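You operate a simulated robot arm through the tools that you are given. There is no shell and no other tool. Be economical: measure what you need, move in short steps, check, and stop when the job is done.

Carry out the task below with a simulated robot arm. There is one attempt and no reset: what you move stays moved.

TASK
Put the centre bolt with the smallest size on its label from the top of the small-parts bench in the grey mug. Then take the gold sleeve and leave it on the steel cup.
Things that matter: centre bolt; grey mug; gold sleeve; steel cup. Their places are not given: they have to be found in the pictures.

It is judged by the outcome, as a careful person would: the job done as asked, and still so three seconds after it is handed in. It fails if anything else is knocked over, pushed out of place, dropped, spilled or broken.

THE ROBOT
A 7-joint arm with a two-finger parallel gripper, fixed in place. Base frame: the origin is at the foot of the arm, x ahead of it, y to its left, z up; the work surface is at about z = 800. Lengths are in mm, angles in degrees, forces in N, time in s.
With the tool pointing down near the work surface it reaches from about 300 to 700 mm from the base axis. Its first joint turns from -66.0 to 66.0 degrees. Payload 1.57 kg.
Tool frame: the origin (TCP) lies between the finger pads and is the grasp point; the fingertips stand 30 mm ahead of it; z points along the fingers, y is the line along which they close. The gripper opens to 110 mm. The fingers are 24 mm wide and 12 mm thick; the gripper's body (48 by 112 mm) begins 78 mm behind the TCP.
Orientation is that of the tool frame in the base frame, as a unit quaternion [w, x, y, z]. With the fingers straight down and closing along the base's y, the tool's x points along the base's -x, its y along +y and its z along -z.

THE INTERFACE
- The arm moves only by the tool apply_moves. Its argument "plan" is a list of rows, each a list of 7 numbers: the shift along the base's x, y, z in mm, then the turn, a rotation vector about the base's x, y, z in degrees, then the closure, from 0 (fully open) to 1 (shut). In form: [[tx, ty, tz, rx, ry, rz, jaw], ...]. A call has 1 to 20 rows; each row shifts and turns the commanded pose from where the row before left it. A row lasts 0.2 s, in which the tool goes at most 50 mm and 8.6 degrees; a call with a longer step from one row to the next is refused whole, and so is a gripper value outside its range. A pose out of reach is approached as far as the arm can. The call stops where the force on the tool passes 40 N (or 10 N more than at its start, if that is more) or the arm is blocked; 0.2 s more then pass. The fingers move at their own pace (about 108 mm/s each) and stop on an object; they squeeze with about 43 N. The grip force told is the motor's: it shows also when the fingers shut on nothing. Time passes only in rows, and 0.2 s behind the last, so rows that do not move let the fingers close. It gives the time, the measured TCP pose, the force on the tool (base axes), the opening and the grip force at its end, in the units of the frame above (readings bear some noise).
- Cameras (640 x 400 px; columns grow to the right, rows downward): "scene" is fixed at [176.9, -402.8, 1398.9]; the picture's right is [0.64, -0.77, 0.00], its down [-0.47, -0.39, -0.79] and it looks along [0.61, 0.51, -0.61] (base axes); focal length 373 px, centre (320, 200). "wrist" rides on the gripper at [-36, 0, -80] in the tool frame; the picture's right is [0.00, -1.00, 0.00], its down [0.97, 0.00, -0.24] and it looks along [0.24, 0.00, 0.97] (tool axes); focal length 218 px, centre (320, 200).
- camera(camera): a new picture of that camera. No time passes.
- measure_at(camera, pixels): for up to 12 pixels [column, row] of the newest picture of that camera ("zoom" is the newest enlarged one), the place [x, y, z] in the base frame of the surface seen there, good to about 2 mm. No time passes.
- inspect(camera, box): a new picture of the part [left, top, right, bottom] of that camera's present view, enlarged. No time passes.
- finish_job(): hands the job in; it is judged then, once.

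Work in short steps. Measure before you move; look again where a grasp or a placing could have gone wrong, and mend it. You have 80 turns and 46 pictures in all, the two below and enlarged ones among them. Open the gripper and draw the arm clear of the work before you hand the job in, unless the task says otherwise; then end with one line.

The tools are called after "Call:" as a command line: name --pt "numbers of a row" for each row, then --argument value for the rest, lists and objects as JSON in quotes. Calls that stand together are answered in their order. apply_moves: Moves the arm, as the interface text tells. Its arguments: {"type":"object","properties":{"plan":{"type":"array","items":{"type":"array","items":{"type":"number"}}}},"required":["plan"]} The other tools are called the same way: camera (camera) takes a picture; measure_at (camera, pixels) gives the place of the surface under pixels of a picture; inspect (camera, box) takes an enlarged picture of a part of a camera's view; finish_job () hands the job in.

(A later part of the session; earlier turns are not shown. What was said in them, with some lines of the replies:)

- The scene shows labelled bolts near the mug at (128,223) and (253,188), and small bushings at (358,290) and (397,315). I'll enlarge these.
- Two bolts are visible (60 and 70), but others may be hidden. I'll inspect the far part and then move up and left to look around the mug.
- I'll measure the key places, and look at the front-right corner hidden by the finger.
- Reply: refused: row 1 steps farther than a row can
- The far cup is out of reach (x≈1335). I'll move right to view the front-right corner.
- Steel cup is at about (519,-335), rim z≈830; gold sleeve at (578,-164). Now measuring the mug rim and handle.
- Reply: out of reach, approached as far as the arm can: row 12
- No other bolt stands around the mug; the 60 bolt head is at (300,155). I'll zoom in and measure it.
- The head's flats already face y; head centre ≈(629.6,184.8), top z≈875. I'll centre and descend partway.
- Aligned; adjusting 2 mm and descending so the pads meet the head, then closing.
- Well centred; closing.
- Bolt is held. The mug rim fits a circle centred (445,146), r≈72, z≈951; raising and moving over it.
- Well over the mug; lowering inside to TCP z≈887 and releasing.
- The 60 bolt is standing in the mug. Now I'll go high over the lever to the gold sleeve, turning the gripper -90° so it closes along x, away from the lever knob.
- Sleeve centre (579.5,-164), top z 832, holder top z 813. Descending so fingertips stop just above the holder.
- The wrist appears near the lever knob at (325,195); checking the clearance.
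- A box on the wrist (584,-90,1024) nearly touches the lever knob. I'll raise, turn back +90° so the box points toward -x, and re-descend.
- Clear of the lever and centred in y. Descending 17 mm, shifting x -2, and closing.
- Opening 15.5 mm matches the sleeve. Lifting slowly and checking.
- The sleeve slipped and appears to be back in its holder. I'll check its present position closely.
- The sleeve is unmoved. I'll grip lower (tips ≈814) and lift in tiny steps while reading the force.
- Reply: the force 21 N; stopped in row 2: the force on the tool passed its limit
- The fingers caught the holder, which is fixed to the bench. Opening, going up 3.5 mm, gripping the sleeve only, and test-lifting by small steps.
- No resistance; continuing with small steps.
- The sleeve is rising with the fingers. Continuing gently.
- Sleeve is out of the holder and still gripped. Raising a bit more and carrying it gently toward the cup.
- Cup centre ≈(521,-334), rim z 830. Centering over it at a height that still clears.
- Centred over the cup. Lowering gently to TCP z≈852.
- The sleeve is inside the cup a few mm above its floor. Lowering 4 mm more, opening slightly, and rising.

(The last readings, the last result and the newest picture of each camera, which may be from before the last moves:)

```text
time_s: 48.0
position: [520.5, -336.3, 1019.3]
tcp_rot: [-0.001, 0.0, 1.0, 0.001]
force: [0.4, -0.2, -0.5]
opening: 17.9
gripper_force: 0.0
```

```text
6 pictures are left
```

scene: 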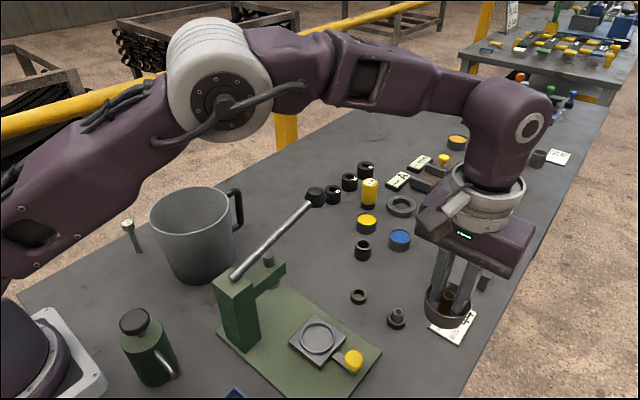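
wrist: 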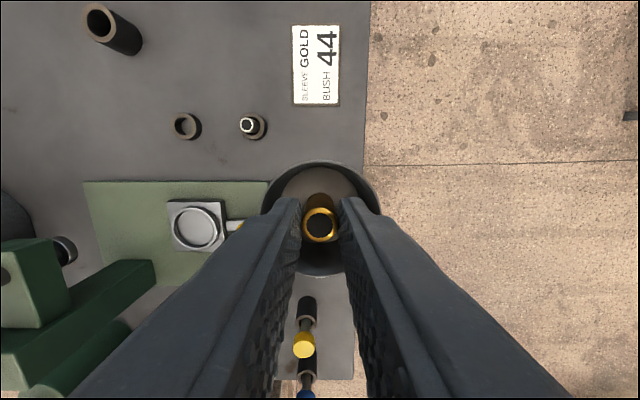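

The fingers wedged open inside the cup and lifted it along with the sleeve. Keeping everything steady, I'll lower it straight back down gently to the same place.

Call:
apply_moves --pt "0 0 -4 0 0 0 0.6" --pt "0 0 -10 0 0 0 0.6" --pt "0 0 -16 0 0 0 0.6" --pt "0 0 -20 0 0 0 0.6" --pt "0 0 -20 0 0 0 0.6" --pt "0 0 -20 0 0 0 0.6" --pt "0 0 -20 0 0 0 0.6" --pt "0 0 -18 0 0 0 0.6" --pt "0 0 -14 0 0 0 0.6" --pt "0 0 -10 0 0 0 0.6" --pt "0 0 -6 0 0 0 0.6" --pt "0 0 -4 0 0 0 0.6" --pt "0 0 -2 0 0 0 0.6" --pt "0 0 0 0 0 0 0.6"

Call:
inspect --camera "scene" --box '[370, 290, 480, 390]'

```text
time_s: 51.0
position: [522.3, -335.7, 856.6]
tcp_rot: [-0.001, -0.001, 1.0, 0.0]
force: [-0.4, 0.0, -1.0]
opening: 18.4
gripper_force: 0.1
```

```text
4.00 times, centred on (425, 340) of scene
```

zoom: 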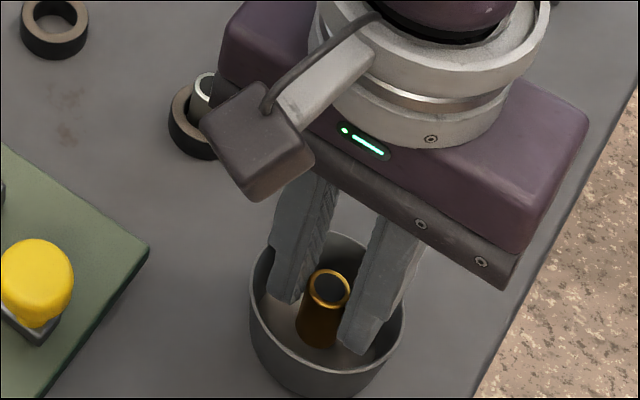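

Cup hangs about 6–7 mm above the bench, sleeve standing in it. Lowering in 1 mm steps.

Call:
apply_moves --pt "0 0 -1.5 0 0 0 0.6" --pt "0 0 -1.5 0 0 0 0.6" --pt "0 0 -1 0 0 0 0.6" --pt "0 0 -1 0 0 0 0.6" --pt "0 0 0 0 0 0 0.6"

Call:
apply_moves --pt "0 0 -0.8 0 0 0 0.6" --pt "0 0 0 0 0 0 0.6"

```text
time_s: 52.2
position: [520.0, -335.1, 852.1]
tcp_rot: [0.0, 0.0, 1.0, 0.0]
force: [2.2, 0.4, 5.5]
opening: 18.6
gripper_force: 0.0
```

```text
time_s: 52.8
position: [519.9, -336.2, 850.3]
tcp_rot: [0.001, 0.001, 1.0, -0.001]
force: [1.6, -0.4, 16.9]
opening: 18.5
gripper_force: 0.0
```

The cup is back on the bench (16.9 N upward). Closing slightly to ~16.9 mm to free the cup without gripping the sleeve, then rising a little.

Call:
apply_moves --pt "0 0 0 0 0 0 0.846" --pt "0 0 0 0 0 0 0.846" --pt "0 0 0 0 0 0 0.846"

Call:
apply_moves --pt "0 0 2 0 0 0 0.846" --pt "0 0 2 0 0 0 0.846" --pt "0 0 3 0 0 0 0.846" --pt "0 0 0 0 0 0 0.846"

Call:
inspect --camera "scene" --box '[370, 290, 480, 390]'

```text
time_s: 53.6
position: [519.6, -335.4, 849.6]
tcp_rot: [-0.001, 0.001, 1.0, 0.001]
force: [0.2, -1.1, 1.2]
opening: 16.4
gripper_force: 0.1
```

```text
time_s: 54.6
position: [519.5, -335.8, 857.1]
tcp_rot: [0.0, 0.0, 1.0, 0.001]
force: [-0.3, -0.2, -1.0]
opening: 16.4
gripper_force: 0.2
```

```text
4.00 times, centred on (425, 340) of scene
```

zoom: 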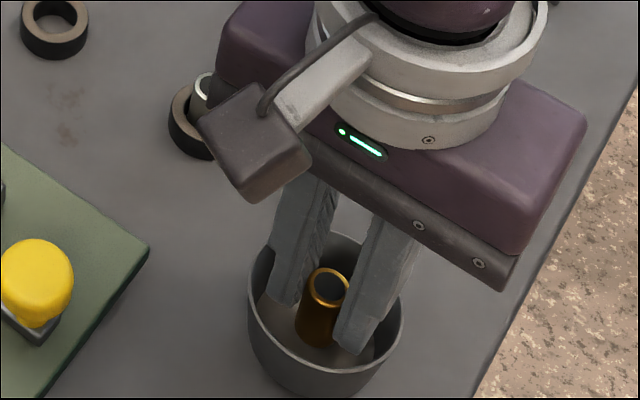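

Call:
measure_at --camera "zoom" --pixels '[[252, 285], [320, 372], [398, 335], [402, 300], [248, 295], [330, 285], [343, 272], [365, 365], [280, 330]]'

```text
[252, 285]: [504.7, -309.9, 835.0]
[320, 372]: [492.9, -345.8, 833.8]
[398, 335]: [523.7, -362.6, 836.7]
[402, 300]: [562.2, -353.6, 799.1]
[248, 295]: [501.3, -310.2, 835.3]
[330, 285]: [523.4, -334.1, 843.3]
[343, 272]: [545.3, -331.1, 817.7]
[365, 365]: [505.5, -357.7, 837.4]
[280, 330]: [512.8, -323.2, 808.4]
```

The cup rim reads ≈835, so it is still partly dragged. I'll set it down again, close fully onto the sleeve (max clearance to the cup wall), and lift the sleeve a little to see if the cup stays.

Call:
apply_moves --pt "0 0 -2 0 0 0 0.846" --pt "0 0 -2 0 0 0 0.846" --pt "0 0 -2 0 0 0 0.846" --pt "0 0 -1 0 0 0 0.846" --pt "0 0 0 0 0 0 0.846"

Call:
apply_moves --pt "0 0 0 0 0 0 1" --pt "0 0 0 0 0 0 1" --pt "0 0 0 0 0 0 1" --pt "0 0 0 0 0 0 1"

```text
time_s: 55.8
position: [520.6, -335.5, 849.6]
tcp_rot: [0.0, 0.001, 1.0, 0.0]
force: [0.2, -2.0, 3.6]
opening: 16.2
gripper_force: 0.0
```

```text
time_s: 56.8
position: [521.0, -334.3, 850.3]
tcp_rot: [-0.001, 0.001, 1.0, 0.0]
force: [-0.2, -0.1, 5.8]
opening: 15.5
gripper_force: 30.8
```

Call:
apply_moves --pt "0 0 1 0 0 0 1" --pt "0 0 1.5 0 0 0 1" --pt "0 0 2 0 0 0 1" --pt "0 0 2 0 0 0 1" --pt "0 0 2 0 0 0 1" --pt "0 0 0 0 0 0 1"

Call:
inspect --camera "scene" --box '[370, 290, 480, 390]'

Call:
measure_at --camera "zoom" --pixels '[[247, 292], [252, 285], [248, 295], [320, 375], [320, 378], [398, 338], [396, 342], [330, 285], [325, 270]]'

```text
time_s: 58.2
position: [521.5, -335.2, 857.6]
tcp_rot: [0.0, -0.001, 1.0, 0.001]
force: [-0.1, 0.8, -0.3]
opening: 15.5
gripper_force: 30.6
```

```text
4.00 times, centred on (425, 340) of scene
```

zoom: 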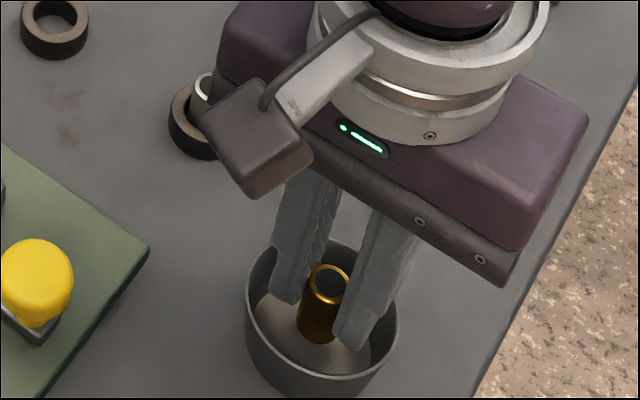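

```text
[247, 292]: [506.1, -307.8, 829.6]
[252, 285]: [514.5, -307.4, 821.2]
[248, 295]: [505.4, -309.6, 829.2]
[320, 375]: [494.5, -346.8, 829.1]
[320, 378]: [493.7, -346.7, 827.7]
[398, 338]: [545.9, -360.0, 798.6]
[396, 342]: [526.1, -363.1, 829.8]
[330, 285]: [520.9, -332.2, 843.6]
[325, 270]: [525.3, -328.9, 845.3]
```

The cup now stays on the bench (rim z≈830) while the sleeve rises. Lowering it again, opening only ~1 mm so the fingers don't touch the cup, and rising until tips clear the rim.

Call:
apply_moves --pt "0 0 -2 0 0 0 1" --pt "0 0 -2 0 0 0 1" --pt "0 0 -2 0 0 0 1" --pt "0 0 0 0 0 0 1" --pt "0 0 0 0 0 0 0.85" --pt "0 0 0 0 0 0 0.85" --pt "0 0 0 0 0 0 0.85"

Call:
apply_moves --pt "0 0 2 0 0 0 0.85" --pt "0 0 2 0 0 0 0.85" --pt "0 0 2 0 0 0 0.85" --pt "0 0 3 0 0 0 0.85" --pt "0 0 3 0 0 0 0.85" --pt "0 0 0 0 0 0 0.85"

Call:
inspect --camera "scene" --box '[370, 290, 480, 390]'

Call:
measure_at --camera "zoom" --pixels '[[247, 292], [252, 285], [248, 295], [320, 375], [320, 378], [398, 338], [396, 342], [330, 290], [325, 270], [320, 372]]'

```text
time_s: 59.8
position: [520.6, -335.4, 851.3]
tcp_rot: [-0.001, 0.0, 1.0, 0.0]
force: [0.3, 0.7, -0.4]
opening: 16.5
gripper_force: 0.1
```

```text
time_s: 61.2
position: [520.5, -335.8, 864.7]
tcp_rot: [-0.001, 0.0, 1.0, 0.0]
force: [0.1, 0.0, -1.4]
opening: 16.4
gripper_force: 0.1
```

```text
4.00 times, centred on (425, 340) of scene
```

zoom: 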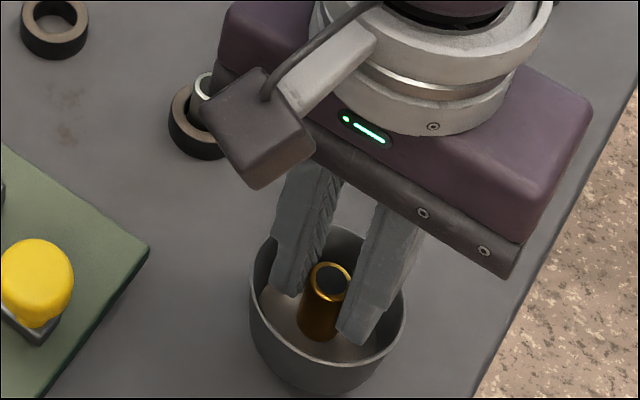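

```text
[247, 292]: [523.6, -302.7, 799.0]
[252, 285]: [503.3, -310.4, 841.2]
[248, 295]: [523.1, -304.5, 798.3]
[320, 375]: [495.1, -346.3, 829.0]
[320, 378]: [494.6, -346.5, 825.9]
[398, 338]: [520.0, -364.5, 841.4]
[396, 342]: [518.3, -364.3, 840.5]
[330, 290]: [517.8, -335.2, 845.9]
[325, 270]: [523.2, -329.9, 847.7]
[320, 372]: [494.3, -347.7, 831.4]
```

At 16.4 mm the fingers still bind in the cup. I'll set the cup down, grip the sleeve, lift it until the tips just clear the rim, and release it there with the sleeve's lower half inside the cup.

Call:
apply_moves --pt "0 0 -3 0 0 0 0.85" --pt "0 0 -3 0 0 0 0.85" --pt "0 0 -3 0 0 0 0.85" --pt "0 0 -2 0 0 0 0.85" --pt "0 0 -1.5 0 0 0 0.85" --pt "0 0 0 0 0 0 0.85"

```text
time_s: 62.6
position: [520.3, -335.8, 851.2]
tcp_rot: [0.0, 0.0, 1.0, 0.001]
force: [1.1, -0.9, 3.4]
opening: 16.5
gripper_force: 0.2
```

Call:
apply_moves --pt "0 0 0 0 0 0 1" --pt "0 0 0 0 0 0 1" --pt "0 0 0 0 0 0 1" --pt "0 0 0 0 0 0 1" --pt "0 0 1 0 0 0 1" --pt "0 0 1.5 0 0 0 1" --pt "0 0 2 0 0 0 1" --pt "0 0 2 0 0 0 1" --pt "0 0 2 0 0 0 1" --pt "0 0 2 0 0 0 1" --pt "0 0 1 0 0 0 1" --pt "0 0 0 0 0 0 1"

Call:
inspect --camera "scene" --box '[370, 290, 480, 390]'

Call:
measure_at --camera "zoom" --pixels '[[247, 292], [252, 285], [248, 295], [320, 375], [320, 378], [396, 342], [325, 270], [320, 372], [290, 298], [350, 340], [285, 300]]'

```text
time_s: 65.2
position: [520.7, -333.8, 862.4]
tcp_rot: [-0.001, 0.0, 1.0, 0.0]
force: [0.7, 0.7, -0.2]
opening: 15.5
gripper_force: 30.9
```

```text
4.00 times, centred on (425, 340) of scene
```

zoom: 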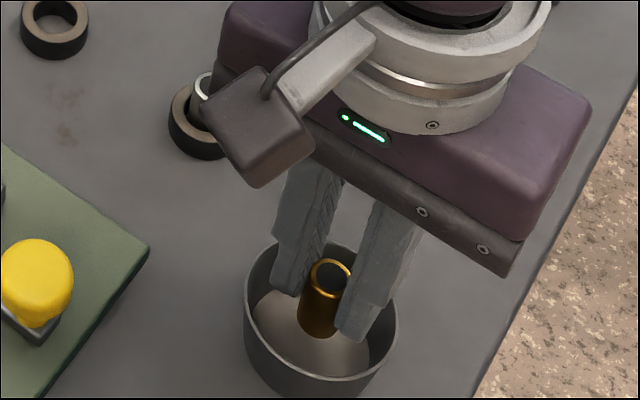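

```text
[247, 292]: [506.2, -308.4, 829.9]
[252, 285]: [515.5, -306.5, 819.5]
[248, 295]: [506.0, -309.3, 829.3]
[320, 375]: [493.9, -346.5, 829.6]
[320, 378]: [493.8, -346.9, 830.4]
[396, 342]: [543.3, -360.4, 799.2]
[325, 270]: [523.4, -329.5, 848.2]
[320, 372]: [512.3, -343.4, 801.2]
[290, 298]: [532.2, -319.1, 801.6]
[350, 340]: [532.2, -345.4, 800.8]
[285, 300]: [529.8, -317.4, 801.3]
```

Cup rests in place (rim 830), sleeve hangs ~14 mm above its floor with the tips just clear of the rim. Raising 1 mm, releasing, and withdrawing.

Call:
apply_moves --pt "0 0 1 0 0 0 1" --pt "0 0 0 0 0 0 1" --pt "0 0 0 0 0 0 0.78" --pt "0 0 0 0 0 0 0.78" --pt "0 0 0 0 0 0 0.78" --pt "0 0 5 0 0 0 0.78" --pt "0 0 15 0 0 0 0.78" --pt "0 0 30 0 0 0 0.6" --pt "0 0 40 0 0 0 0.4" --pt "0 0 40 0 0 0 0.2" --pt "0 0 40 0 0 0 0" --pt "0 0 0 0 0 0 0" --pt "0 0 0 0 0 0 0"

Call:
camera --camera "wrist"

Call:
measure_at --camera "wrist" --pixels '[[320, 200], [320, 180], [320, 190], [320, 210], [310, 195], [330, 195], [320, 165], [300, 195], [340, 195], [295, 190], [347, 190]]'

```text
time_s: 68.0
position: [522.4, -333.2, 1037.2]
tcp_rot: [-0.001, 0.0, 1.0, 0.001]
force: [-0.4, 1.0, 0.0]
opening: 110.0
gripper_force: 0.0
```

```text
0 pictures are left
```

wrist: 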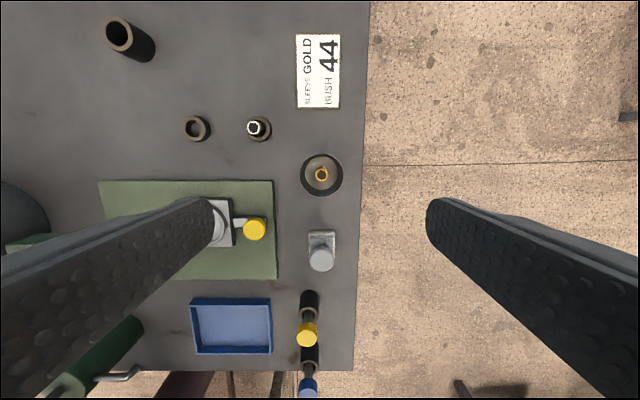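

```text
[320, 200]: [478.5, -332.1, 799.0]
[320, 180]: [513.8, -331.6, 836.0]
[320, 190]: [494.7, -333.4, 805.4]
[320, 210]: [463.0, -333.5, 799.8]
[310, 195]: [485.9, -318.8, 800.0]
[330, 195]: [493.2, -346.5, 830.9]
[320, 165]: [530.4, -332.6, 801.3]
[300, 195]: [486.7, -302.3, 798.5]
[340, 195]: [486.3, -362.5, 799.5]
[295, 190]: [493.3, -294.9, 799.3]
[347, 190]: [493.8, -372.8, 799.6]
```

The sleeve stands upright in the middle of the cup, and the cup is in its original place on the bench. The gripper is open and clear, so I'm handing in.

Call:
finish_job

```text
The job is handed in.
```

The centre bolt labelled 60 is in the grey mug, and the gold sleeve stands inside the steel cup. While releasing the sleeve I twice lifted the cup by mistake; each time I set it back, and it measures within about 2 mm of its original place.
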